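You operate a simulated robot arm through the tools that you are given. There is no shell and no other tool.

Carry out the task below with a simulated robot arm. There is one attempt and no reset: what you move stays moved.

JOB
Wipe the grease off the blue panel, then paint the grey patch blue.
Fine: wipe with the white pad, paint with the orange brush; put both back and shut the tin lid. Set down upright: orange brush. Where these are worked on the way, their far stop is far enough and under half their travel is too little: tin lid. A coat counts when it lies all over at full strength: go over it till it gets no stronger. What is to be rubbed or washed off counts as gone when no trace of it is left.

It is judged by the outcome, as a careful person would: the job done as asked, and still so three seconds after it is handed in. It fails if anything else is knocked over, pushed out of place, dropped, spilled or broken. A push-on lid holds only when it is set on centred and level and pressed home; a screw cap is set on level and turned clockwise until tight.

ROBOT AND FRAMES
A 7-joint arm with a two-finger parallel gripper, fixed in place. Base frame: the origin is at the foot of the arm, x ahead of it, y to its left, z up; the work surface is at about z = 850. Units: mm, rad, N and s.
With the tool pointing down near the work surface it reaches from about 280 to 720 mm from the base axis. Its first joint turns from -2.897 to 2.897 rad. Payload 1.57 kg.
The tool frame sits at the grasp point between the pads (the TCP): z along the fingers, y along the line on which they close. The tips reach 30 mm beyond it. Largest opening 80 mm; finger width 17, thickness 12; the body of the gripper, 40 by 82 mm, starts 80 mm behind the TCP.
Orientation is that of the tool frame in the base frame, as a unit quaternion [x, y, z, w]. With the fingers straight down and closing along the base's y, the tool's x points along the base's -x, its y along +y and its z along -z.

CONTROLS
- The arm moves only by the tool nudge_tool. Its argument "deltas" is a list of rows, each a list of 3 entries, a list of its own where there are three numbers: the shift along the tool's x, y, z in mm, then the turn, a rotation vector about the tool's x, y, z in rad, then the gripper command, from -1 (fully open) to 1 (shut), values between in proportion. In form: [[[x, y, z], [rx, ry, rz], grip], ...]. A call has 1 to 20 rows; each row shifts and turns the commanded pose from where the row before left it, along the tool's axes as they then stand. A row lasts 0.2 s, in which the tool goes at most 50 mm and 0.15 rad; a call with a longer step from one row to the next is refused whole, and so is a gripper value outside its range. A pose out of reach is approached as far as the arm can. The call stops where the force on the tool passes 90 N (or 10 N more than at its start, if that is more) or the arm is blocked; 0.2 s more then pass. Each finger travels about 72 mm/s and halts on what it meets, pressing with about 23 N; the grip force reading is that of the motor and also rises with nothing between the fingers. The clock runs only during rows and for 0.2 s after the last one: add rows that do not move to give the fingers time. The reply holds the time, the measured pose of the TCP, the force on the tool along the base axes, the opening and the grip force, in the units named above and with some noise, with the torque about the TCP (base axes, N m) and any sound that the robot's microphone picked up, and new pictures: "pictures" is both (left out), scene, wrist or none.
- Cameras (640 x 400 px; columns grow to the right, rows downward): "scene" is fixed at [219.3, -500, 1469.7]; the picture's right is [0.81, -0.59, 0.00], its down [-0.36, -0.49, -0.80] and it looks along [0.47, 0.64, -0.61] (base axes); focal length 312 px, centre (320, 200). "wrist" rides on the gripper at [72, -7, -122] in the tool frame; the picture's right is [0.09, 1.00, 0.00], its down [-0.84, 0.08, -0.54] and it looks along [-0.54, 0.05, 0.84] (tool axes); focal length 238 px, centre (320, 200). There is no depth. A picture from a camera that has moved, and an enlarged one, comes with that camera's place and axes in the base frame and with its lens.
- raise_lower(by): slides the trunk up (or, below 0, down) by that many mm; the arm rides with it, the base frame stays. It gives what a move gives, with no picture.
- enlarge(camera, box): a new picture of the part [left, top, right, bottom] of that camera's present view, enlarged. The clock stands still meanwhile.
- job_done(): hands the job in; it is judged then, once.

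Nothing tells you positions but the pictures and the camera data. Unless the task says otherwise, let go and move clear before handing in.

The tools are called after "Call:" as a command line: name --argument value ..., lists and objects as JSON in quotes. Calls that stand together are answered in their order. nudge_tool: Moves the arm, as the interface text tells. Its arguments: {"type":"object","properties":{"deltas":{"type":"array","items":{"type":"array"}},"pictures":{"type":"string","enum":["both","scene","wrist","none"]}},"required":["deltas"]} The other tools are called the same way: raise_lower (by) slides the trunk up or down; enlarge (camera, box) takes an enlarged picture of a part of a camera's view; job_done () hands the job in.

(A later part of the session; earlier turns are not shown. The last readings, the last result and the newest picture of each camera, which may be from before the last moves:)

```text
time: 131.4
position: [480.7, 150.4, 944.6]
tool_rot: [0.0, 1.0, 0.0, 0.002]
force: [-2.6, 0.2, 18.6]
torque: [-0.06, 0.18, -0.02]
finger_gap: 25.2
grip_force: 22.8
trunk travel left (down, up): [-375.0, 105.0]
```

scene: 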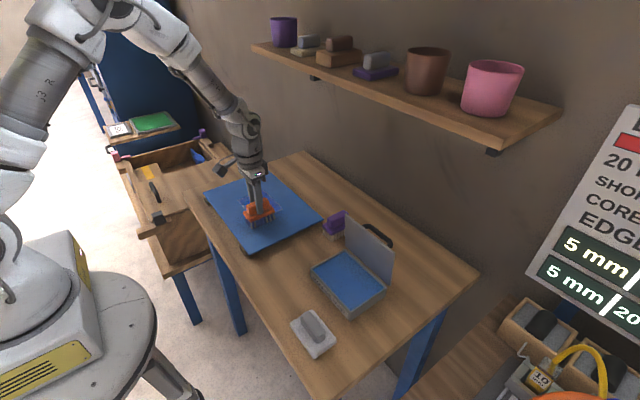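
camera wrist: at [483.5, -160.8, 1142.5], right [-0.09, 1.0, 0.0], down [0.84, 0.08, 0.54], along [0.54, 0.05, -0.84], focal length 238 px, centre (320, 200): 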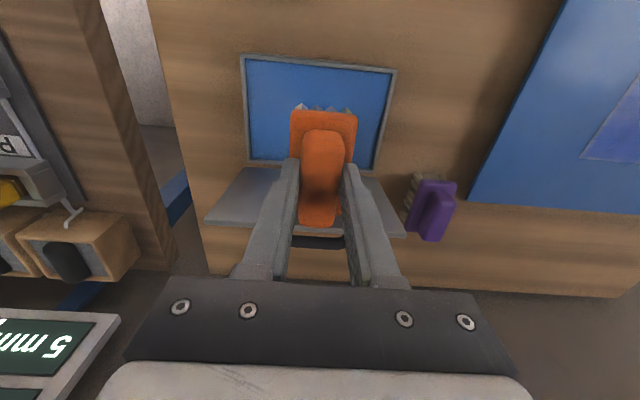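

I'll paint steady lanes along y again, stepping from the -x edge toward +x.

Call:
nudge_tool --deltas '[[[0, 0, -0.3], [0, 0, 0], 1], [[0, 15, 0], [0, 0, 0], 1], [[0, 15, 0], [0, 0, 0], 1], [[0, 15, 0], [0, 0, 0], 1], [[0, 15, 0], [0, 0, 0], 1], [[0, 15, 0], [0, 0, 0], 1], [[0, 15, 0], [0, 0, 0], 1], [[0, 15, 0], [0, 0, 0], 1], [[0, 15, 0], [0, 0, 0], 1], [[0, 15, 0], [0, 0, 0], 1], [[0, 15, 0], [0, 0, 0], 1], [[-12, 0, 0], [0, 0, 0], 1], [[-12, 0, 0], [0, 0, 0], 1], [[0, -15, 0], [0, 0, 0], 1], [[0, -15, 0], [0, 0, 0], 1], [[0, -15, 0], [0, 0, 0], 1], [[0, -15, 0], [0, 0, 0], 1], [[0, -15, 0], [0, 0, 0], 1], [[0, -15, 0], [0, 0, 0], 1], [[0, -15, 0], [0, 0, 0], 1]]' --pictures "none"

Call:
nudge_tool --deltas '[[[0, -15, 0], [0, 0, 0], 1], [[0, -15, 0], [0, 0, 0], 1], [[0, -15, 0], [0, 0, 0], 1], [[-12, 0, 0], [0, 0, 0], 1], [[-12, 0, 0], [0, 0, 0], 1], [[0, 15, 0], [0, 0, 0], 1], [[0, 15, 0], [0, 0, 0], 1], [[0, 15, 0], [0, 0, 0], 1], [[0, 15, 0], [0, 0, 0], 1], [[0, 15, 0], [0, 0, 0], 1], [[0, 15, 0], [0, 0, 0], 1], [[0, 15, 0], [0, 0, 0], 1], [[0, 15, 0], [0, 0, 0], 1], [[0, 15, 0], [0, 0, 0], 1], [[0, 15, 0], [0, 0, 0], 1], [[-12, 0, 0], [0, 0, 0], 1], [[-12, 0, 0], [0, 0, 0], 1]]' --pictures "scene"

Call:
enlarge --camera "scene" --box '[220, 160, 300, 230]'

```text
time: 135.6
position: [504.5, 195.2, 944.4]
tool_rot: [0.0, 1.0, 0.0, 0.001]
force: [0.3, 2.8, 13.4]
torque: [0.13, -0.09, 0.01]
finger_gap: 25.4
grip_force: 22.5
trunk travel left (down, up): [-375.0, 105.0]
```

```text
time: 139.2
position: [552.2, 300.4, 945.2]
tool_rot: [0.0, 1.0, -0.001, 0.0]
force: [-1.5, -0.1, 3.1]
torque: [0.1, 0.09, 0.02]
finger_gap: 25.4
grip_force: 22.7
trunk travel left (down, up): [-375.0, 105.0]
```

scene: 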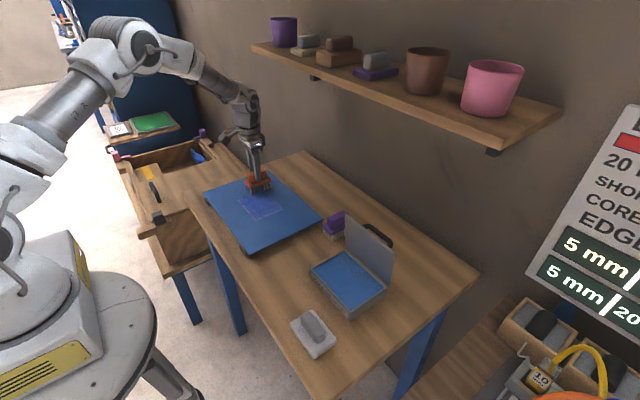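

```text
5.71 times, centred on (260, 195) of scene
camera zoom: at [219.3, -500.0, 1469.7], right [0.81, -0.59, 0.0], down [-0.36, -0.49, -0.8], along [0.47, 0.64, -0.61], focal length 1785 px, centre (663, 229)
```

zoom: 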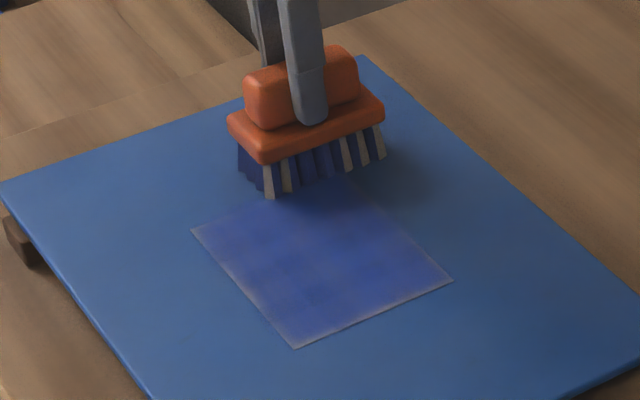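

The interior is getting more even, but the low-x and low-y edges are still light. I'll finish the +x lanes, then concentrate on those edges.

Call:
nudge_tool --deltas '[[[0, 0, 0.4], [0, 0, 0], 1], [[0, -15, 0], [0, 0, 0], 1], [[0, -15, 0], [0, 0, 0], 1], [[0, -15, 0], [0, 0, 0], 1], [[0, -15, 0], [0, 0, 0], 1], [[0, -15, 0], [0, 0, 0], 1], [[0, -15, 0], [0, 0, 0], 1], [[0, -15, 0], [0, 0, 0], 1], [[0, -15, 0], [0, 0, 0], 1], [[0, -15, 0], [0, 0, 0], 1], [[0, -15, 0], [0, 0, 0], 1], [[0, -8, 0], [0, 0, 0], 1], [[-12, 0, 0], [0, 0, 0], 1], [[12, 0, 0], [0, 0, 0], 1], [[12, 0, 0], [0, 0, 0], 1], [[12, 0, 0], [0, 0, 0], 1], [[12, 0, 0], [0, 0, 0], 1], [[12, 0, 0], [0, 0, 0], 1], [[12, 0, 0], [0, 0, 0], 1]]' --pictures "none"

Call:
nudge_tool --deltas '[[[12, 0, 0], [0, 0, 0], 1], [[12, 0, 0], [0, 0, 0], 1], [[0, 12, 0], [0, 0, 0], 1], [[-12, 0, 0], [0, 0, 0], 1], [[-12, 0, 0], [0, 0, 0], 1], [[-12, 0, 0], [0, 0, 0], 1], [[-12, 0, 0], [0, 0, 0], 1], [[-12, 0, 0], [0, 0, 0], 1], [[-12, 0, 0], [0, 0, 0], 1], [[-12, 0, 0], [0, 0, 0], 1], [[0, 0, 0], [0, 0, 0], 1]]' --pictures "scene"

Call:
enlarge --camera "scene" --box '[220, 160, 300, 230]'

```text
time: 143.2
position: [492.0, 142.5, 944.9]
tool_rot: [0.0, 1.0, 0.0, 0.001]
force: [4.7, 0.3, 16.8]
torque: [0.01, -0.46, -0.01]
finger_gap: 25.6
grip_force: 22.3
trunk travel left (down, up): [-375.0, 105.0]
```

```text
time: 145.6
position: [552.1, 154.4, 943.1]
tool_rot: [0.0, 1.0, 0.0, 0.0]
force: [-3.0, 0.4, 7.9]
torque: [0.03, 0.03, -0.01]
finger_gap: 25.2
grip_force: 23.1
trunk travel left (down, up): [-375.0, 105.0]
```

scene: 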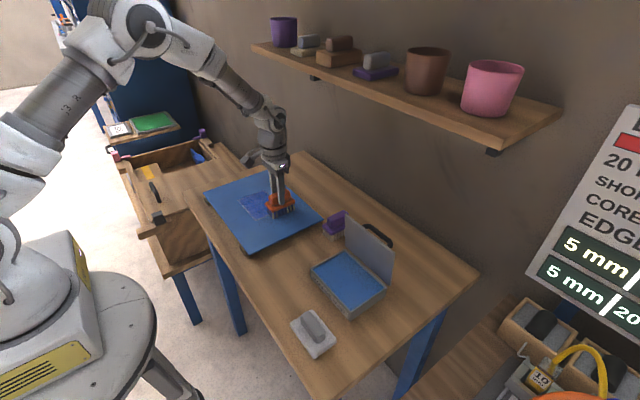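

```text
5.71 times, centred on (260, 195) of scene
camera zoom: at [219.3, -500.0, 1469.7], right [0.81, -0.59, 0.0], down [-0.36, -0.49, -0.8], along [0.47, 0.64, -0.61], focal length 1785 px, centre (663, 229)
```

zoom: 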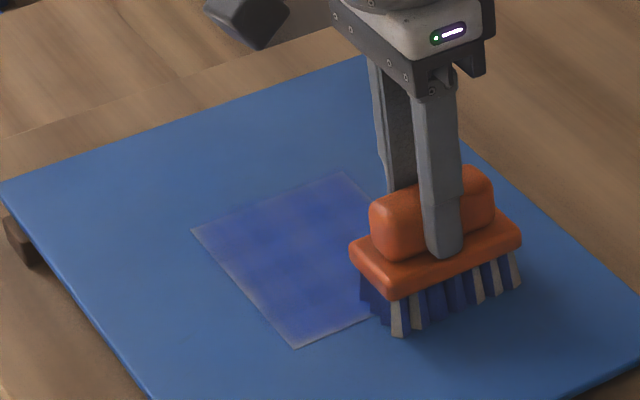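

The edges still need more. I'll run perimeter loops around the patch border.

Call:
nudge_tool --deltas '[[[-6, 0, 0.3], [0, 0, 0], 1], [[0, 15, 0], [0, 0, 0], 1], [[0, 15, 0], [0, 0, 0], 1], [[0, 15, 0], [0, 0, 0], 1], [[0, 15, 0], [0, 0, 0], 1], [[0, 15, 0], [0, 0, 0], 1], [[0, 15, 0], [0, 0, 0], 1], [[0, 15, 0], [0, 0, 0], 1], [[0, 15, 0], [0, 0, 0], 1], [[0, 8, 0], [0, 0, 0], 1], [[15, 0, 0], [0, 0, 0], 1], [[15, 0, 0], [0, 0, 0], 1], [[15, 0, 0], [0, 0, 0], 1], [[15, 0, 0], [0, 0, 0], 1], [[15, 0, 0], [0, 0, 0], 1], [[10, 0, 0], [0, 0, 0], 1], [[0, -15, 0], [0, 0, 0], 1], [[0, -15, 0], [0, 0, 0], 1], [[0, -15, 0], [0, 0, 0], 1], [[0, -15, 0], [0, 0, 0], 1]]' --pictures "none"

Call:
nudge_tool --deltas '[[[0, -15, 0], [0, 0, 0], 1], [[0, -15, 0], [0, 0, 0], 1], [[0, -15, 0], [0, 0, 0], 1], [[0, -15, 0], [0, 0, 0], 1], [[0, -8, 0], [0, 0, 0], 1], [[-15, 0, 0], [0, 0, 0], 1], [[-15, 0, 0], [0, 0, 0], 1], [[-15, 0, 0], [0, 0, 0], 1], [[-15, 0, 0], [0, 0, 0], 1], [[-15, 0, 0], [0, 0, 0], 1], [[-10, 0, 0], [0, 0, 0], 1], [[15, 0, 0], [0, 0, 0], 1], [[15, 0, 0], [0, 0, 0], 1], [[15, 0, 0], [0, 0, 0], 1], [[15, 0, 0], [0, 0, 0], 1], [[15, 0, 0], [0, 0, 0], 1], [[10, 0, 0], [0, 0, 0], 1]]' --pictures "none"

Call:
nudge_tool --deltas '[[[0, 15, 0], [0, 0, 0], 1], [[0, 15, 0], [0, 0, 0], 1], [[0, 15, 0], [0, 0, 0], 1], [[0, 15, 0], [0, 0, 0], 1], [[0, 15, 0], [0, 0, 0], 1], [[0, 15, 0], [0, 0, 0], 1], [[0, 15, 0], [0, 0, 0], 1], [[0, 15, 0], [0, 0, 0], 1], [[0, 8, 0], [0, 0, 0], 1], [[0, 15, 0], [0, 0, 0], 1], [[0, 0, 0], [0, 0, 0], 1]]' --pictures "both"

Call:
enlarge --camera "scene" --box '[220, 160, 300, 230]'

Call:
enlarge --camera "wrist" --box '[100, 90, 380, 270]'

```text
time: 149.8
position: [474.4, 222.6, 944.2]
tool_rot: [-0.001, 1.0, 0.0, 0.001]
force: [0.0, 2.2, 9.6]
torque: [0.02, 0.14, -0.05]
finger_gap: 25.6
grip_force: 22.8
trunk travel left (down, up): [-375.0, 105.0]
```

```text
time: 153.4
position: [473.2, 154.1, 943.9]
tool_rot: [0.0, 1.0, -0.001, 0.0]
force: [0.2, -0.5, 3.8]
torque: [0.0, -0.02, -0.03]
finger_gap: 25.5
grip_force: 23.4
trunk travel left (down, up): [-375.0, 105.0]
```

```text
time: 155.8
position: [474.6, 297.7, 943.1]
tool_rot: [-0.001, 1.0, 0.0, 0.0]
force: [0.5, 0.5, -1.3]
torque: [0.02, 0.01, -0.01]
finger_gap: 25.3
grip_force: 22.7
trunk travel left (down, up): [-375.0, 105.0]
camera wrist: at [402.0, 291.9, 1066.2], right [-0.09, 1.0, 0.0], down [0.84, 0.08, 0.54], along [0.54, 0.05, -0.84], focal length 238 px, centre (320, 200)
```

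scene: 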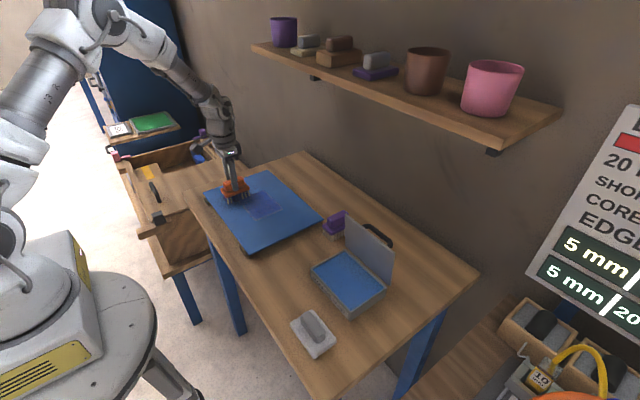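
wrist: 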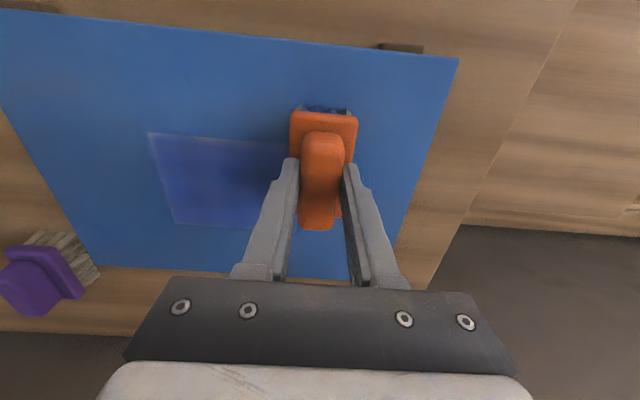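

```text
5.71 times, centred on (260, 195) of scene
camera zoom: at [219.3, -500.0, 1469.7], right [0.81, -0.59, 0.0], down [-0.36, -0.49, -0.8], along [0.47, 0.64, -0.61], focal length 1785 px, centre (663, 229)
```

zoom: 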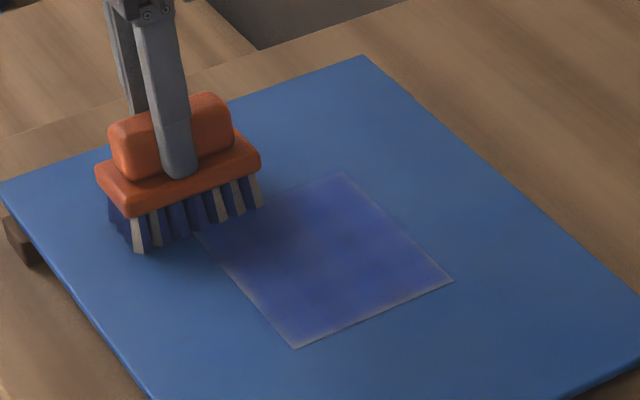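

```text
2.22 times, centred on (240, 180) of wrist
camera zoom: at [402.0, 291.9, 1066.2], right [-0.09, 1.0, 0.0], down [0.84, 0.08, 0.54], along [0.54, 0.05, -0.84], focal length 530 px, centre (498, 244)
```

zoom: 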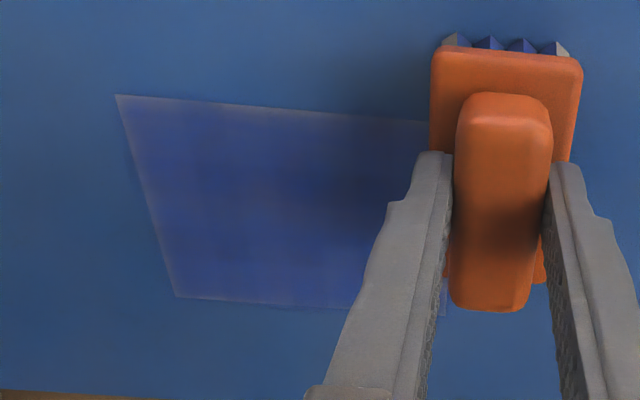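

The contact has faded here (the brush slid up a little in the grip), so I'll press down again before continuing.

Call:
nudge_tool --deltas '[[[0, -15, 0.8], [0, 0, 0], 1], [[0, 0, 0], [0, 0, 0], 1]]' --pictures "none"

Call:
nudge_tool --deltas '[[[0, 0, 0.8], [0, 0, 0], 1], [[0, 0, 0], [0, 0, 0], 1]]' --pictures "none"

```text
time: 156.4
position: [473.3, 282.7, 945.2]
tool_rot: [-0.001, 1.0, 0.001, 0.001]
force: [0.4, 2.8, 7.7]
torque: [0.04, 0.3, -0.08]
finger_gap: 25.6
grip_force: 23.5
trunk travel left (down, up): [-375.0, 105.0]
```

```text
time: 157.0
position: [473.5, 283.5, 943.2]
tool_rot: [0.0, 1.0, 0.001, 0.001]
force: [-0.6, 2.4, 19.0]
torque: [0.02, 0.42, 0.01]
finger_gap: 25.8
grip_force: 23.1
trunk travel left (down, up): [-375.0, 105.0]
```

With 19 N of contact, I'll go over the -x edge lane again both ways, then the low-y edge.

Call:
nudge_tool --deltas '[[[0, -15, 0], [0, 0, 0], 1], [[0, -15, 0], [0, 0, 0], 1], [[0, -15, 0], [0, 0, 0], 1], [[0, -15, 0], [0, 0, 0], 1], [[0, -15, 0], [0, 0, 0], 1], [[0, -15, 0], [0, 0, 0], 1], [[0, -15, 0], [0, 0, 0], 1], [[0, -15, 0], [0, 0, 0], 1], [[0, -10, 0], [0, 0, 0], 1], [[-15, 0, 0], [0, 0, 0], 1], [[-15, 0, 0], [0, 0, 0], 1], [[-15, 0, 0], [0, 0, 0], 1], [[-15, 0, 0], [0, 0, 0], 1], [[-15, 0, 0], [0, 0, 0], 1], [[-15, 0, 0], [0, 0, 0], 1]]' --pictures "none"

Call:
nudge_tool --deltas '[[[15, 0, 0], [0, 0, 0], 1], [[15, 0, 0], [0, 0, 0], 1], [[15, 0, 0], [0, 0, 0], 1], [[15, 0, 0], [0, 0, 0], 1], [[15, 0, 0], [0, 0, 0], 1], [[15, 0, 0], [0, 0, 0], 1], [[0, 15, 0], [0, 0, 0], 1], [[0, 15, 0], [0, 0, 0], 1], [[0, 15, 0], [0, 0, 0], 1], [[0, 15, 0], [0, 0, 0], 1], [[0, 15, 0], [0, 0, 0], 1], [[0, 15, 0], [0, 0, 0], 1], [[0, 15, 0], [0, 0, 0], 1], [[0, 15, 0], [0, 0, 0], 1], [[0, 15, 0], [0, 0, 0], 1]]' --pictures "scene"

Call:
enlarge --camera "scene" --box '[220, 160, 300, 230]'

```text
time: 160.2
position: [564.8, 153.0, 941.3]
tool_rot: [0.0, 1.0, 0.0, 0.0]
force: [-2.5, 0.3, 7.9]
torque: [-0.03, 0.19, -0.03]
finger_gap: 25.3
grip_force: 22.8
trunk travel left (down, up): [-375.0, 105.0]
```

```text
time: 163.4
position: [474.3, 286.7, 942.6]
tool_rot: [0.001, 1.0, 0.0, 0.0]
force: [-0.6, -0.2, -1.4]
torque: [-0.01, 0.03, -0.03]
finger_gap: 25.4
grip_force: 22.7
trunk travel left (down, up): [-375.0, 105.0]
```

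scene: 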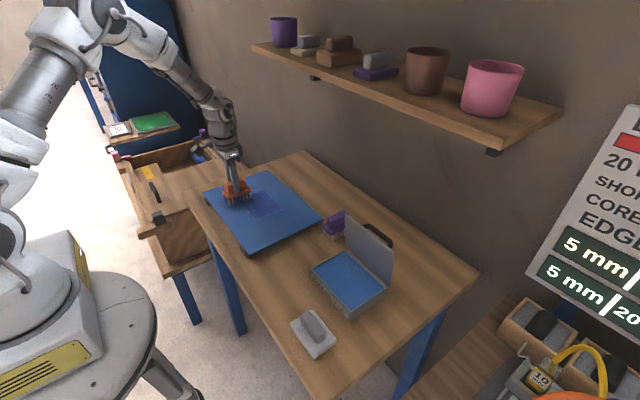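

```text
5.71 times, centred on (260, 195) of scene
camera zoom: at [219.3, -500.0, 1469.7], right [0.81, -0.59, 0.0], down [-0.36, -0.49, -0.8], along [0.47, 0.64, -0.61], focal length 1785 px, centre (663, 229)
```

zoom: 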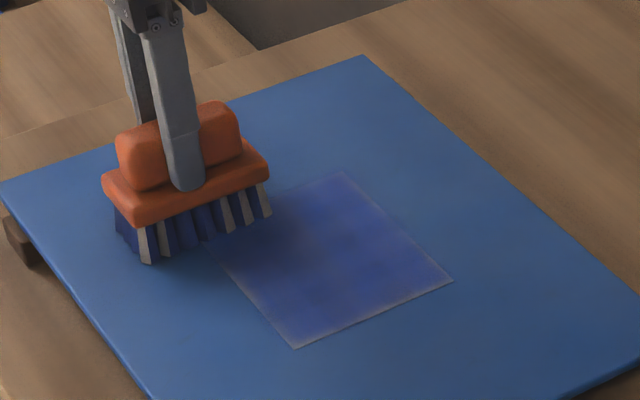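

The brush slid up slightly again and contact is lost. I'll press in steps until the fingertips bear on the brush plate.

Call:
nudge_tool --deltas '[[[0, 0, 1], [0, 0, 0], 1], [[0, 0, 0], [0, 0, 0], 1]]' --pictures "none"

Call:
nudge_tool --deltas '[[[0, 0, 1], [0, 0, 0], 1], [[0, 0, 0], [0, 0, 0], 1]]' --pictures "none"

Call:
nudge_tool --deltas '[[[0, -12, 0], [0, 0, 0], 1], [[0, -12, 0], [0, 0, 0], 1], [[0, 0, 0], [0, 0, 0], 1]]' --pictures "none"

```text
time: 164.0
position: [473.4, 287.8, 941.8]
tool_rot: [0.0, 1.0, 0.0, 0.0]
force: [-0.9, -0.1, 2.8]
torque: [-0.05, 0.14, -0.03]
finger_gap: 25.5
grip_force: 22.9
trunk travel left (down, up): [-375.0, 105.0]
```

```text
time: 164.6
position: [472.3, 287.9, 941.2]
tool_rot: [0.0, 1.0, 0.001, 0.001]
force: [-3.0, -1.6, 14.1]
torque: [-0.14, 0.53, 0.05]
finger_gap: 25.5
grip_force: 22.8
trunk travel left (down, up): [-375.0, 105.0]
```

```text
time: 165.4
position: [473.5, 265.1, 942.0]
tool_rot: [0.001, 1.0, 0.001, 0.001]
force: [1.1, 6.3, 17.4]
torque: [0.19, 0.22, -0.08]
finger_gap: 25.4
grip_force: 22.7
trunk travel left (down, up): [-375.0, 105.0]
```

Contact is good now. I'll continue strokes along y over the low-x half.

Call:
nudge_tool --deltas '[[[0, -15, 0], [0, 0, 0], 1], [[0, -15, 0], [0, 0, 0], 1], [[0, -15, 0], [0, 0, 0], 1], [[0, -15, 0], [0, 0, 0], 1], [[0, -15, 0], [0, 0, 0], 1], [[0, -15, 0], [0, 0, 0], 1], [[0, -15, 0], [0, 0, 0], 1], [[0, -10, 0], [0, 0, 0], 1], [[0, 15, 0], [0, 0, 0], 1], [[0, 15, 0], [0, 0, 0], 1], [[0, 15, 0], [0, 0, 0], 1], [[0, 15, 0], [0, 0, 0], 1], [[0, 15, 0], [0, 0, 0], 1], [[0, 15, 0], [0, 0, 0], 1], [[0, 15, 0], [0, 0, 0], 1], [[0, 15, 0], [0, 0, 0], 1], [[0, 15, 0], [0, 0, 0], 1], [[0, 0, 0], [0, 0, 0], 1]]' --pictures "both"

Call:
enlarge --camera "scene" --box '[220, 160, 300, 230]'

Call:
enlarge --camera "wrist" --box '[100, 90, 380, 270]'

```text
time: 169.2
position: [474.2, 282.9, 940.5]
tool_rot: [0.0, 1.0, 0.0, 0.001]
force: [0.6, -7.6, 31.1]
torque: [-0.43, -0.21, 0.04]
finger_gap: 25.4
grip_force: 23.3
trunk travel left (down, up): [-375.0, 105.0]
camera wrist: at [400.9, 277.4, 1063.8], right [-0.09, 1.0, 0.0], down [0.84, 0.08, 0.54], along [0.54, 0.05, -0.84], focal length 238 px, centre (320, 200)
```

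scene: 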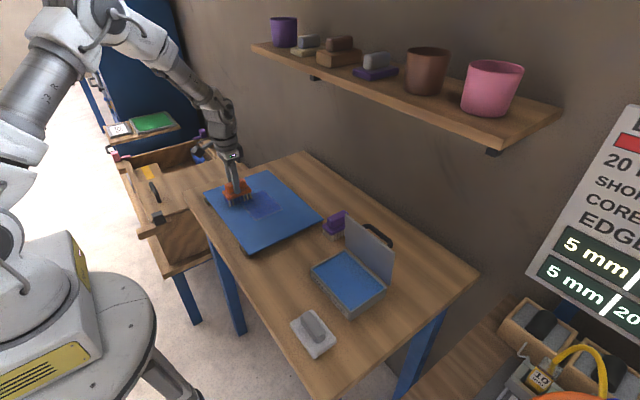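
wrist: 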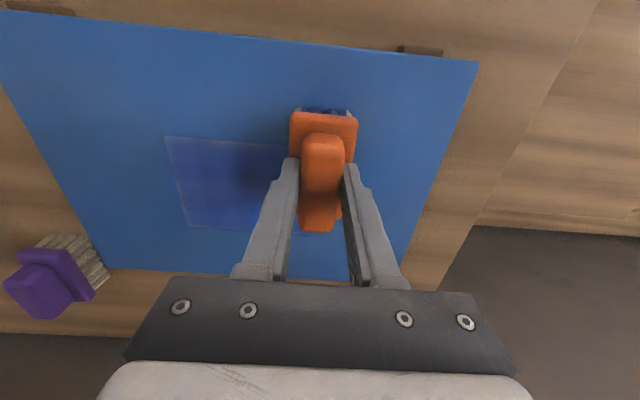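

```text
5.71 times, centred on (260, 195) of scene
camera zoom: at [219.3, -500.0, 1469.7], right [0.81, -0.59, 0.0], down [-0.36, -0.49, -0.8], along [0.47, 0.64, -0.61], focal length 1785 px, centre (663, 229)
```

zoom: 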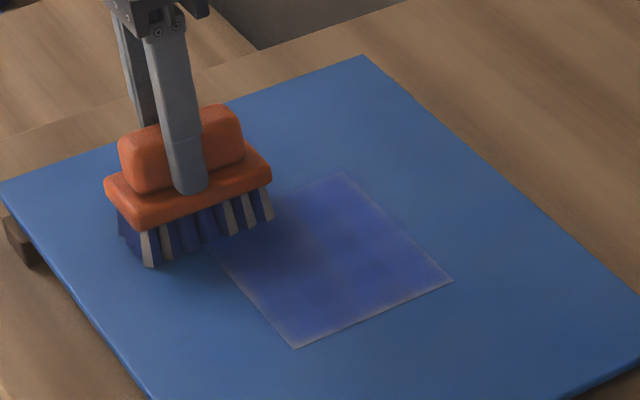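

```text
2.22 times, centred on (240, 180) of wrist
camera zoom: at [400.9, 277.4, 1063.8], right [-0.09, 1.0, 0.0], down [0.84, 0.08, 0.54], along [0.54, 0.05, -0.84], focal length 530 px, centre (498, 244)
```

zoom: 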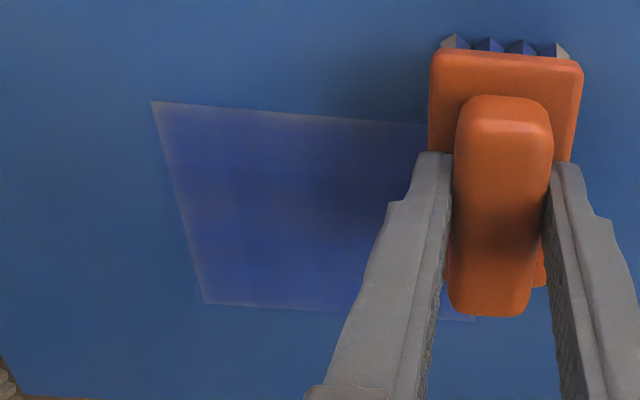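

I'll lift off and inspect the coat closely from above.

Call:
nudge_tool --deltas '[[[0, 0, -5], [0, 0, 0], 1], [[0, 0, -20], [0, 0, 0], 1], [[0, 0, -25], [0, 0, 0], 1], [[0, 20, -25], [0, 0, 0], 1], [[20, 30, 0], [0, 0, 0], 1], [[20, 20, 0], [0, 0, 0], 1], [[20, 0, 0], [0, 0, 0], 1], [[0, 0, 0], [0, 0, 0], 1]]'

Call:
enlarge --camera "wrist" --box '[100, 110, 360, 280]'

Call:
enlarge --camera "scene" --box '[235, 175, 295, 225]'

```text
time: 171.0
position: [412.3, 353.3, 1013.5]
tool_rot: [0.0, 1.0, 0.001, 0.0]
force: [-1.1, -0.6, -0.9]
torque: [0.01, 0.03, 0.03]
finger_gap: 25.4
grip_force: 23.3
trunk travel left (down, up): [-375.0, 105.0]
camera wrist: at [340.5, 347.8, 1136.4], right [-0.09, 1.0, 0.0], down [0.84, 0.08, 0.54], along [0.54, 0.05, -0.84], focal length 238 px, centre (320, 200)
```

scene: 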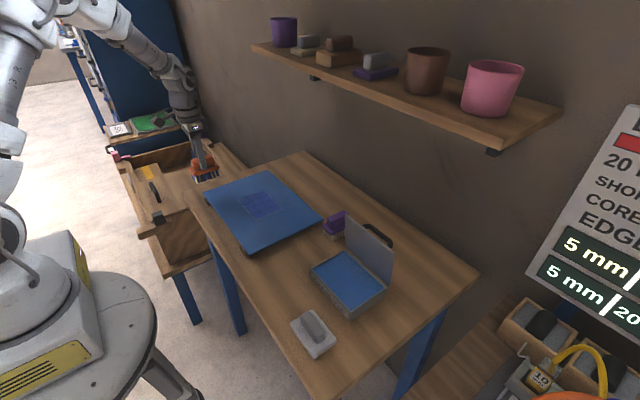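
wrist: 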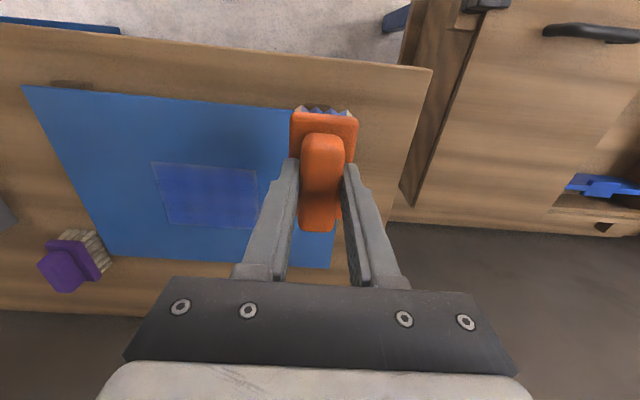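

```text
2.35 times, centred on (230, 195) of wrist
camera zoom: at [340.5, 347.8, 1136.4], right [-0.09, 1.0, 0.0], down [0.84, 0.08, 0.54], along [0.54, 0.05, -0.84], focal length 561 px, centre (532, 212)
```

zoom: 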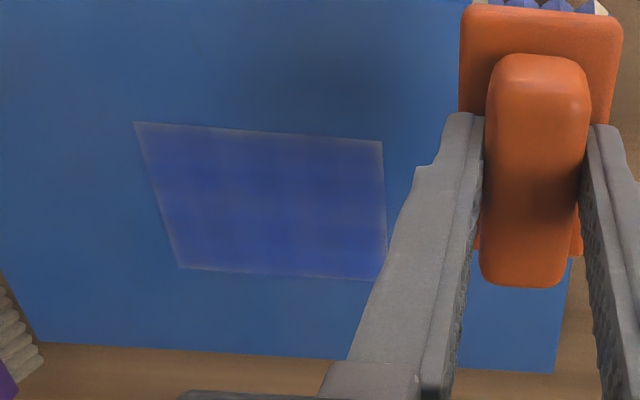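

```text
8.00 times, centred on (265, 200) of scene
camera zoom: at [219.3, -500.0, 1469.7], right [0.81, -0.59, 0.0], down [-0.36, -0.49, -0.8], along [0.47, 0.64, -0.61], focal length 2498 px, centre (760, 200)
```

zoom: 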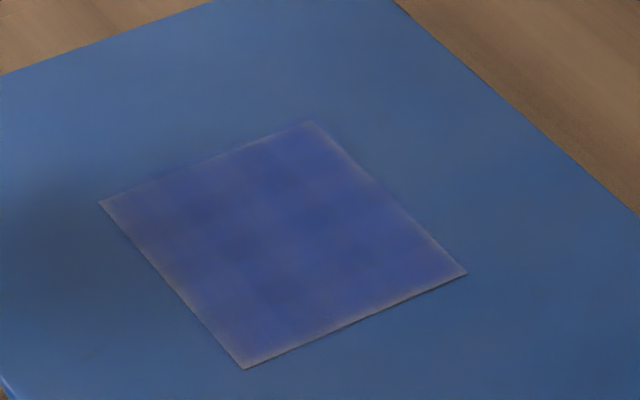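

The coat is still mottled and light at the rim. I'll dip again and concentrate on edges and even coverage with a fresh load.

Call:
nudge_tool --deltas '[[[-9, -34.2, 0], [0, 0, 0], 1], [[-9, -34.2, 0], [0, 0, 0], 1], [[-9, -34.2, 0], [0, 0, 0], 1], [[-9, -34.2, 0], [0, 0, 0], 1], [[-9, -34.2, 0], [0, 0, 0], 1], [[-9, -34.2, 0], [0, 0, 0], 1], [[-9, -34.2, 0], [0, 0, 0], 1], [[-9, -34.2, 0], [0, 0, 0], 1], [[-9, -34.2, 0], [0, 0, 0], 1], [[-9, -34.2, 0], [0, 0, 0], 1], [[-9, -34.2, 0], [0, 0, 0], 1], [[-9, -34.2, 0], [0, 0, 0], 1], [[-9, -34.2, 0], [0, 0, 0], 1], [[-9, -34.2, 0], [0, 0, 0], 1], [[-9, -34.2, 0], [0, 0, 0], 1], [[0, 0, 0], [0, 0, 0], 1], [[0, 0, 20], [0, 0, 0], 1], [[0, 0, 20], [0, 0, 0], 1], [[0, 0, 15], [0, 0, 0], 1], [[0, 0, 0], [0, 0, 0], 1]]' --pictures "scene"

Call:
enlarge --camera "scene" --box '[300, 210, 420, 320]'

```text
time: 175.2
position: [548.1, -158.4, 959.0]
tool_rot: [-0.001, 1.0, 0.001, -0.001]
force: [-0.4, -0.4, -1.8]
torque: [0.01, 0.05, -0.01]
finger_gap: 25.5
grip_force: 23.1
trunk travel left (down, up): [-375.0, 105.0]
```

scene: 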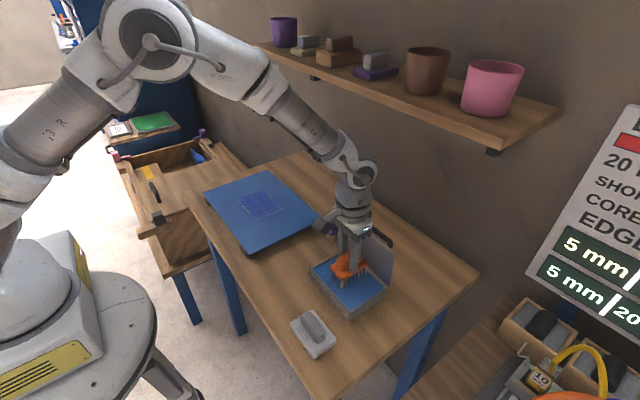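

```text
3.64 times, centred on (360, 265) of scene
camera zoom: at [219.3, -500.0, 1469.7], right [0.81, -0.59, 0.0], down [-0.36, -0.49, -0.8], along [0.47, 0.64, -0.61], focal length 1136 px, centre (174, -36)
```

zoom: 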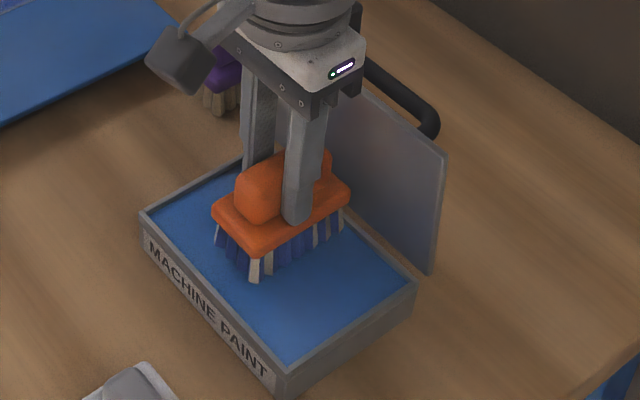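

Call:
nudge_tool --deltas '[[[0, 0, 4], [0, 0, 0], 1], [[0, 0, 3], [0, 0, 0], 1], [[0, 0, 0], [0, 0, 0], 1]]' --pictures "none"

Call:
nudge_tool --deltas '[[[0, 0, 1], [0, 0, 0], 1], [[0, 0, 1], [0, 0, 0], 1], [[0, 0, 0], [0, 0, 0], 1]]' --pictures "none"

```text
time: 176.0
position: [548.6, -160.7, 952.4]
tool_rot: [0.0, 1.0, 0.0, 0.0]
force: [-0.4, 1.0, -1.2]
torque: [0.01, 0.04, 0.0]
finger_gap: 25.6
grip_force: 22.8
trunk travel left (down, up): [-375.0, 105.0]
```

```text
time: 176.8
position: [549.9, -159.6, 950.7]
tool_rot: [0.0, 1.0, 0.0, 0.0]
force: [-1.0, 0.2, -2.6]
torque: [-0.02, 0.01, 0.02]
finger_gap: 25.5
grip_force: 23.0
trunk travel left (down, up): [-375.0, 105.0]
```

Call:
nudge_tool --deltas '[[[0, 0, 1], [0, 0, 0], 1], [[0, 0, 0], [0, 0, 0], 1]]' --pictures "none"

Call:
nudge_tool --deltas '[[[0, 0, 0.8], [0, 0, 0], 1], [[0, 0, 0], [0, 0, 0], 1]]' --pictures "none"

```text
time: 177.4
position: [548.3, -159.4, 949.4]
tool_rot: [0.0, 1.0, 0.0, 0.0]
force: [-0.4, 0.5, -0.6]
torque: [0.0, 0.02, 0.0]
finger_gap: 25.5
grip_force: 22.3
trunk travel left (down, up): [-375.0, 105.0]
```

```text
time: 178.0
position: [549.2, -160.0, 948.8]
tool_rot: [0.0, 1.0, 0.0, 0.0]
force: [-0.3, -0.2, -1.2]
torque: [-0.01, 0.01, -0.01]
finger_gap: 25.5
grip_force: 23.1
trunk travel left (down, up): [-375.0, 105.0]
```

Call:
nudge_tool --deltas '[[[0, 0, 1], [0, 0, 0], 1], [[0, 0, 0], [0, 0, 0], 1]]' --pictures "none"

Call:
nudge_tool --deltas '[[[0, 0, 1], [0, 0, 0], 1], [[0, 0, 0], [0, 0, 0], 1]]' --pictures "scene"

Call:
enlarge --camera "scene" --box '[325, 235, 395, 300]'

```text
time: 178.6
position: [549.2, -159.6, 949.5]
tool_rot: [0.0, 1.0, -0.001, 0.0]
force: [-1.0, 0.8, 2.8]
torque: [0.07, -0.12, 0.03]
finger_gap: 25.4
grip_force: 23.1
trunk travel left (down, up): [-375.0, 105.0]
```

```text
time: 179.2
position: [548.7, -160.0, 948.1]
tool_rot: [0.0, 1.0, -0.001, 0.001]
force: [-1.1, 0.3, 13.0]
torque: [0.04, 0.28, -0.01]
finger_gap: 25.4
grip_force: 22.4
trunk travel left (down, up): [-375.0, 105.0]
```

scene: 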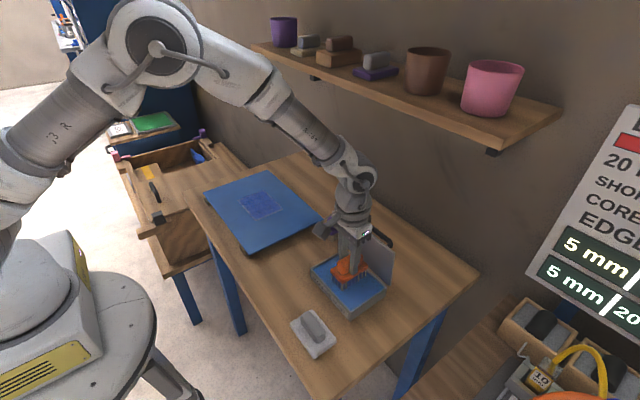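

```text
6.15 times, centred on (360, 268) of scene
camera zoom: at [219.3, -500.0, 1469.7], right [0.81, -0.59, 0.0], down [-0.36, -0.49, -0.8], along [0.47, 0.64, -0.61], focal length 1922 px, centre (74, -215)
```

zoom: 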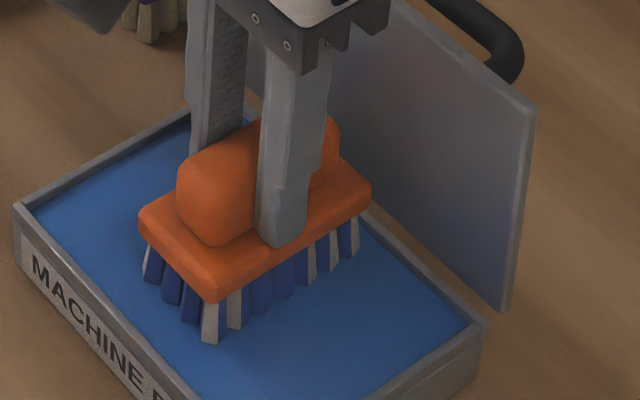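

The brush is loaded again. I'll lift out and carry it to the low-x/low-y corner of the patch.

Call:
nudge_tool --deltas '[[[0, 0, 0], [0, 0, 0], 1], [[0, 0, 0], [0, 0, 0], 1], [[0, 0, 0], [0, 0, 0], 1], [[0, 0, -4], [0, 0, 0], 1], [[0, 0, -8], [0, 0, 0], 1], [[0, 0, -10], [0, 0, 0], 1], [[0, 0, 0], [0, 0, 0], 1], [[0, 0, 0], [0, 0, 0], 1], [[0, 0, -20], [0, 0, 0], 1], [[0, 0, -22], [0, 0, 0], 1]]' --pictures "none"

Call:
nudge_tool --deltas '[[[5.4, 22.4, 0], [0, 0, 0], 1], [[5.4, 22.4, 0], [0, 0, 0], 1], [[5.4, 22.4, 0], [0, 0, 0], 1], [[5.4, 22.4, 0], [0, 0, 0], 1], [[5.4, 22.4, 0], [0, 0, 0], 1], [[5.4, 22.4, 0], [0, 0, 0], 1], [[5.4, 22.4, 0], [0, 0, 0], 1], [[5.4, 22.4, 0], [0, 0, 0], 1], [[5.4, 22.4, 0], [0, 0, 0], 1], [[5.4, 22.4, 0], [0, 0, 0], 1], [[5.4, 22.4, 0], [0, 0, 0], 1], [[5.4, 22.4, 0], [0, 0, 0], 1], [[5.4, 22.4, 0], [0, 0, 0], 1], [[5.4, 22.4, 0], [0, 0, 0], 1], [[0, 0, 20], [0, 0, 0], 1], [[0, 0, 25], [0, 0, 0], 1], [[0, 0, 20], [0, 0, 0], 1], [[0, 0, 3], [0, 0, 0], 1], [[0, 0, 0], [0, 0, 0], 1]]' --pictures "scene"

```text
time: 181.4
position: [547.9, -158.6, 1012.5]
tool_rot: [0.0, 1.0, 0.0, 0.0]
force: [-0.8, 0.4, -0.9]
torque: [-0.02, 0.05, -0.01]
finger_gap: 25.6
grip_force: 23.4
trunk travel left (down, up): [-375.0, 105.0]
```

```text
time: 185.4
position: [472.1, 154.6, 943.5]
tool_rot: [0.0, 1.0, -0.001, 0.001]
force: [-0.3, 0.8, -1.0]
torque: [-0.01, 0.0, -0.03]
finger_gap: 25.3
grip_force: 22.8
trunk travel left (down, up): [-375.0, 105.0]
```

scene: 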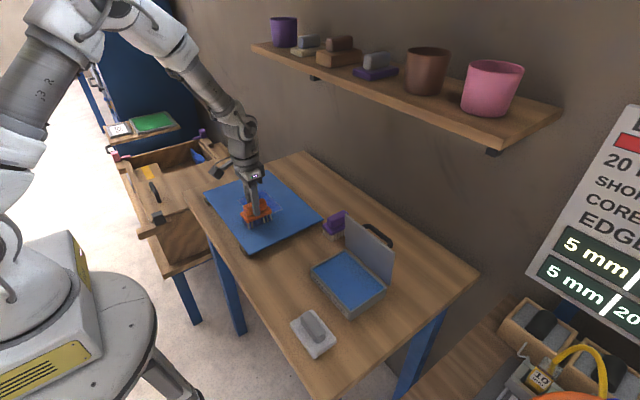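

Call:
nudge_tool --deltas '[[[0, 0, 1.2], [0, 0, 0], 1], [[0, 0, 1.2], [0, 0, 0], 1], [[0, 0, 0], [0, 0, 0], 1]]' --pictures "none"

Call:
nudge_tool --deltas '[[[0, 0, 0.8], [0, 0, 0], 1], [[0, 0, 0], [0, 0, 0], 1]]' --pictures "none"

```text
time: 186.2
position: [472.8, 154.3, 941.4]
tool_rot: [0.0, 1.0, 0.0, 0.001]
force: [-3.2, 0.5, 7.0]
torque: [-0.02, -0.18, 0.05]
finger_gap: 25.3
grip_force: 23.3
trunk travel left (down, up): [-375.0, 105.0]
```

```text
time: 186.8
position: [471.8, 154.1, 941.9]
tool_rot: [0.0, 1.0, 0.001, 0.002]
force: [-3.2, 2.3, 20.7]
torque: [0.05, 0.42, -0.02]
finger_gap: 25.5
grip_force: 23.1
trunk travel left (down, up): [-375.0, 105.0]
```

Good contact. I'll paint the low-x edge first and check how it responds.

Call:
nudge_tool --deltas '[[[0, 12, 0], [0, 0, 0], 1], [[0, 12, 0], [0, 0, 0], 1], [[0, 12, 0], [0, 0, 0], 1], [[0, 12, 0], [0, 0, 0], 1], [[0, 12, 0], [0, 0, 0], 1], [[0, 12, 0], [0, 0, 0], 1], [[0, 12, 0], [0, 0, 0], 1], [[0, 12, 0], [0, 0, 0], 1], [[0, 12, 0], [0, 0, 0], 1], [[0, 12, 0], [0, 0, 0], 1], [[0, 12, 0], [0, 0, 0], 1], [[0, 12, 0], [0, 0, 0], 1], [[0, 0, 0], [0, 0, 0], 1]]' --pictures "both"

Call:
enlarge --camera "scene" --box '[235, 175, 295, 225]'

Call:
enlarge --camera "wrist" --box '[100, 90, 380, 270]'

```text
time: 189.6
position: [472.6, 298.4, 942.1]
tool_rot: [0.001, 1.0, 0.001, 0.001]
force: [1.5, -7.9, 25.3]
torque: [-0.27, -0.09, 0.01]
finger_gap: 25.4
grip_force: 23.1
trunk travel left (down, up): [-375.0, 105.0]
camera wrist: at [400.6, 292.1, 1063.9], right [-0.09, 1.0, 0.0], down [0.84, 0.08, 0.54], along [0.54, 0.05, -0.84], focal length 238 px, centre (320, 200)
```

scene: 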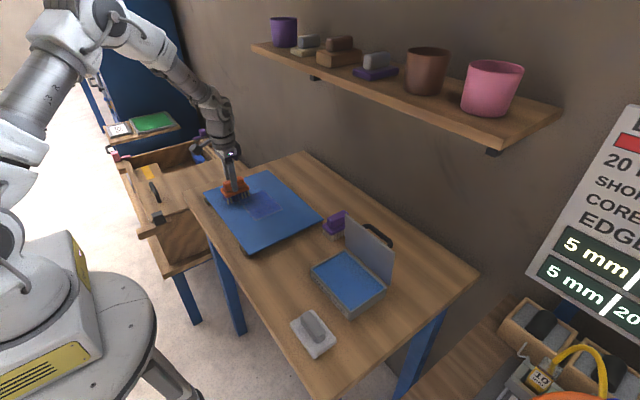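
wrist: 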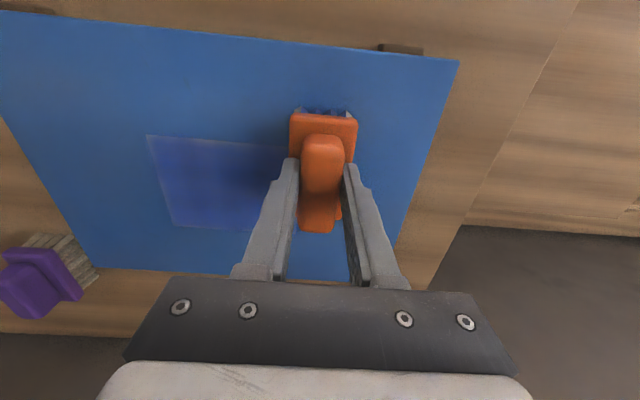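

```text
8.00 times, centred on (265, 200) of scene
camera zoom: at [219.3, -500.0, 1469.7], right [0.81, -0.59, 0.0], down [-0.36, -0.49, -0.8], along [0.47, 0.64, -0.61], focal length 2498 px, centre (760, 200)
```

zoom: 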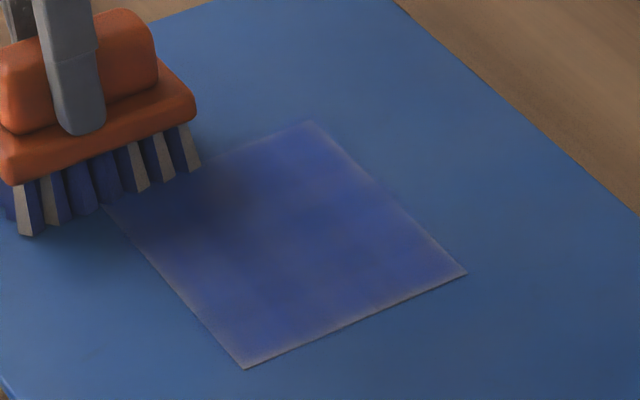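

```text
2.22 times, centred on (240, 180) of wrist
camera zoom: at [400.6, 292.1, 1063.9], right [-0.09, 1.0, 0.0], down [0.84, 0.08, 0.54], along [0.54, 0.05, -0.84], focal length 530 px, centre (498, 244)
```

zoom: 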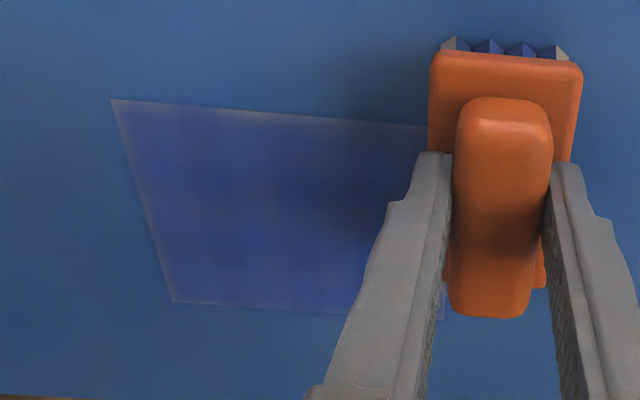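

The area inside responds well, but a thin rim stays lighter. I'll zoom in hard on the rim to understand it.

Call:
enlarge --camera "scene" --box '[255, 208, 279, 223]'

Call:
enlarge --camera "wrist" --box '[140, 125, 220, 175]'

Call:
enlarge --camera "wrist" --box '[150, 190, 230, 240]'

```text
16.00 times, centred on (267, 216) of scene
camera zoom: at [219.3, -500.0, 1469.7], right [0.81, -0.59, 0.0], down [-0.36, -0.49, -0.8], along [0.47, 0.64, -0.61], focal length 4997 px, centre (1168, -48)
```

zoom: 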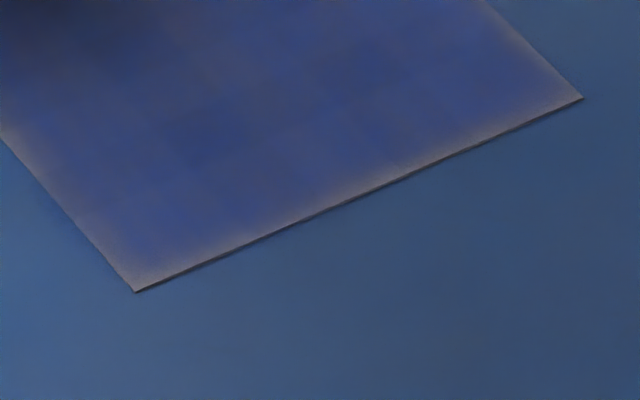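

```text
8.00 times, centred on (180, 150) of wrist
camera zoom: at [400.6, 292.1, 1063.9], right [-0.09, 1.0, 0.0], down [0.84, 0.08, 0.54], along [0.54, 0.05, -0.84], focal length 1907 px, centre (1440, 600)
```

zoom: 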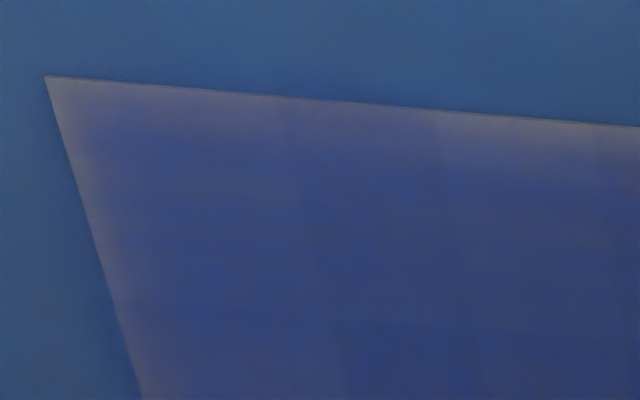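

```text
8.00 times, centred on (190, 215) of wrist
camera zoom: at [400.6, 292.1, 1063.9], right [-0.09, 1.0, 0.0], down [0.84, 0.08, 0.54], along [0.54, 0.05, -0.84], focal length 1907 px, centre (1360, 80)
```

zoom: 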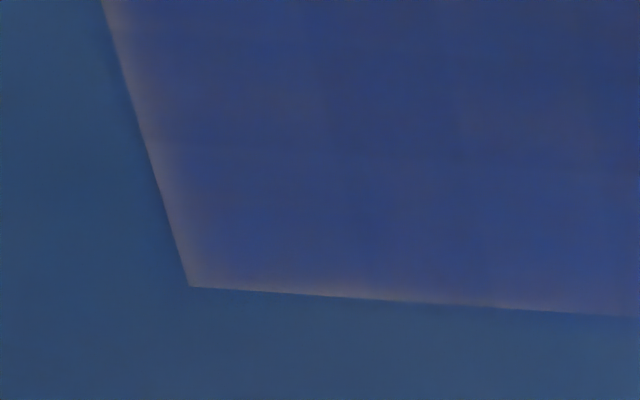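

The rim does take paint (it is thinner on the +x edge), so the edges just need more well-pressed passes. I'll go along the high-y edge now, then +x, then low-y.

Call:
nudge_tool --deltas '[[[0, -14, 0], [0, 0, 0], 1], [[-12, 0, 0], [0, 0, 0], 1], [[-12, 0, 0], [0, 0, 0], 1], [[-12, 0, 0], [0, 0, 0], 1], [[-12, 0, 0], [0, 0, 0], 1], [[-12, 0, 0], [0, 0, 0], 1], [[-12, 0, 0], [0, 0, 0], 1], [[-12, 0, 0], [0, 0, 0], 1], [[-12, 0, 0], [0, 0, 0], 1], [[0, -7, 0], [0, 0, 0], 1], [[12, 0, 0], [0, 0, 0], 1], [[12, 0, 0], [0, 0, 0], 1], [[12, 0, 0], [0, 0, 0], 1], [[12, 0, 0], [0, 0, 0], 1], [[12, 0, 0], [0, 0, 0], 1], [[12, 0, 0], [0, 0, 0], 1], [[12, 0, 0], [0, 0, 0], 1], [[12, 0, 0], [0, 0, 0], 1]]' --pictures "none"

Call:
nudge_tool --deltas '[[[8, -12, 0], [0, 0, 0], 1], [[0, -12, 0], [0, 0, 0], 1], [[0, -12, 0], [0, 0, 0], 1], [[0, -12, 0], [0, 0, 0], 1], [[0, -12, 0], [0, 0, 0], 1], [[0, -12, 0], [0, 0, 0], 1], [[0, -12, 0], [0, 0, 0], 1], [[0, -12, 0], [0, 0, 0], 1], [[0, -12, 0], [0, 0, 0], 1], [[-12, 0, 0], [0, 0, 0], 1], [[-12, 0, 0], [0, 0, 0], 1], [[-12, 0, 0], [0, 0, 0], 1], [[-12, 0, 0], [0, 0, 0], 1], [[-12, 0, 0], [0, 0, 0], 1], [[-12, 0, 0], [0, 0, 0], 1], [[-12, 0, 0], [0, 0, 0], 1], [[-12, 0, 0], [0, 0, 0], 1], [[0, -8, 0], [0, 0, 0], 1]]' --pictures "none"

Call:
nudge_tool --deltas '[[[12, 0, 0], [0, 0, 0], 1], [[12, 0, 0], [0, 0, 0], 1], [[12, 0, 0], [0, 0, 0], 1], [[12, 0, 0], [0, 0, 0], 1], [[12, 0, 0], [0, 0, 0], 1], [[12, 0, 0], [0, 0, 0], 1], [[12, 0, 0], [0, 0, 0], 1], [[12, 0, 0], [0, 0, 0], 1], [[0, 0, 0], [0, 0, 0], 1]]' --pictures "scene"

Call:
enlarge --camera "scene" --box '[235, 175, 295, 225]'

```text
time: 193.4
position: [473.6, 277.5, 941.3]
tool_rot: [0.0, 1.0, 0.001, 0.0]
force: [4.9, 0.5, 17.3]
torque: [-0.03, -0.76, 0.03]
finger_gap: 25.5
grip_force: 23.1
trunk travel left (down, up): [-375.0, 105.0]
```

```text
time: 197.2
position: [563.0, 165.0, 941.5]
tool_rot: [0.0, 1.0, 0.001, 0.003]
force: [0.0, 11.0, 28.3]
torque: [0.32, 0.83, -0.3]
finger_gap: 25.6
grip_force: 22.7
trunk travel left (down, up): [-375.0, 105.0]
```

```text
time: 199.2
position: [467.2, 161.8, 942.0]
tool_rot: [0.001, 1.0, 0.002, 0.003]
force: [11.1, -0.2, 35.9]
torque: [-0.26, -0.09, 0.07]
finger_gap: 25.6
grip_force: 22.9
trunk travel left (down, up): [-375.0, 105.0]
```

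scene: 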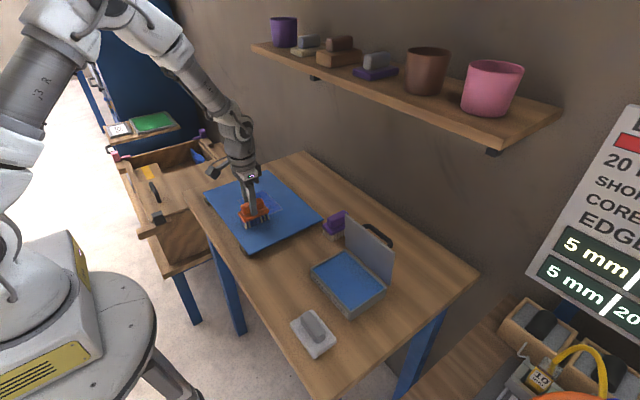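

```text
8.00 times, centred on (265, 200) of scene
camera zoom: at [219.3, -500.0, 1469.7], right [0.81, -0.59, 0.0], down [-0.36, -0.49, -0.8], along [0.47, 0.64, -0.61], focal length 2498 px, centre (760, 200)
```

zoom: 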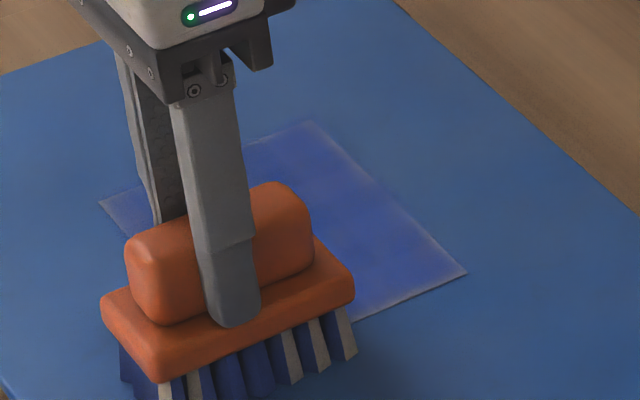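

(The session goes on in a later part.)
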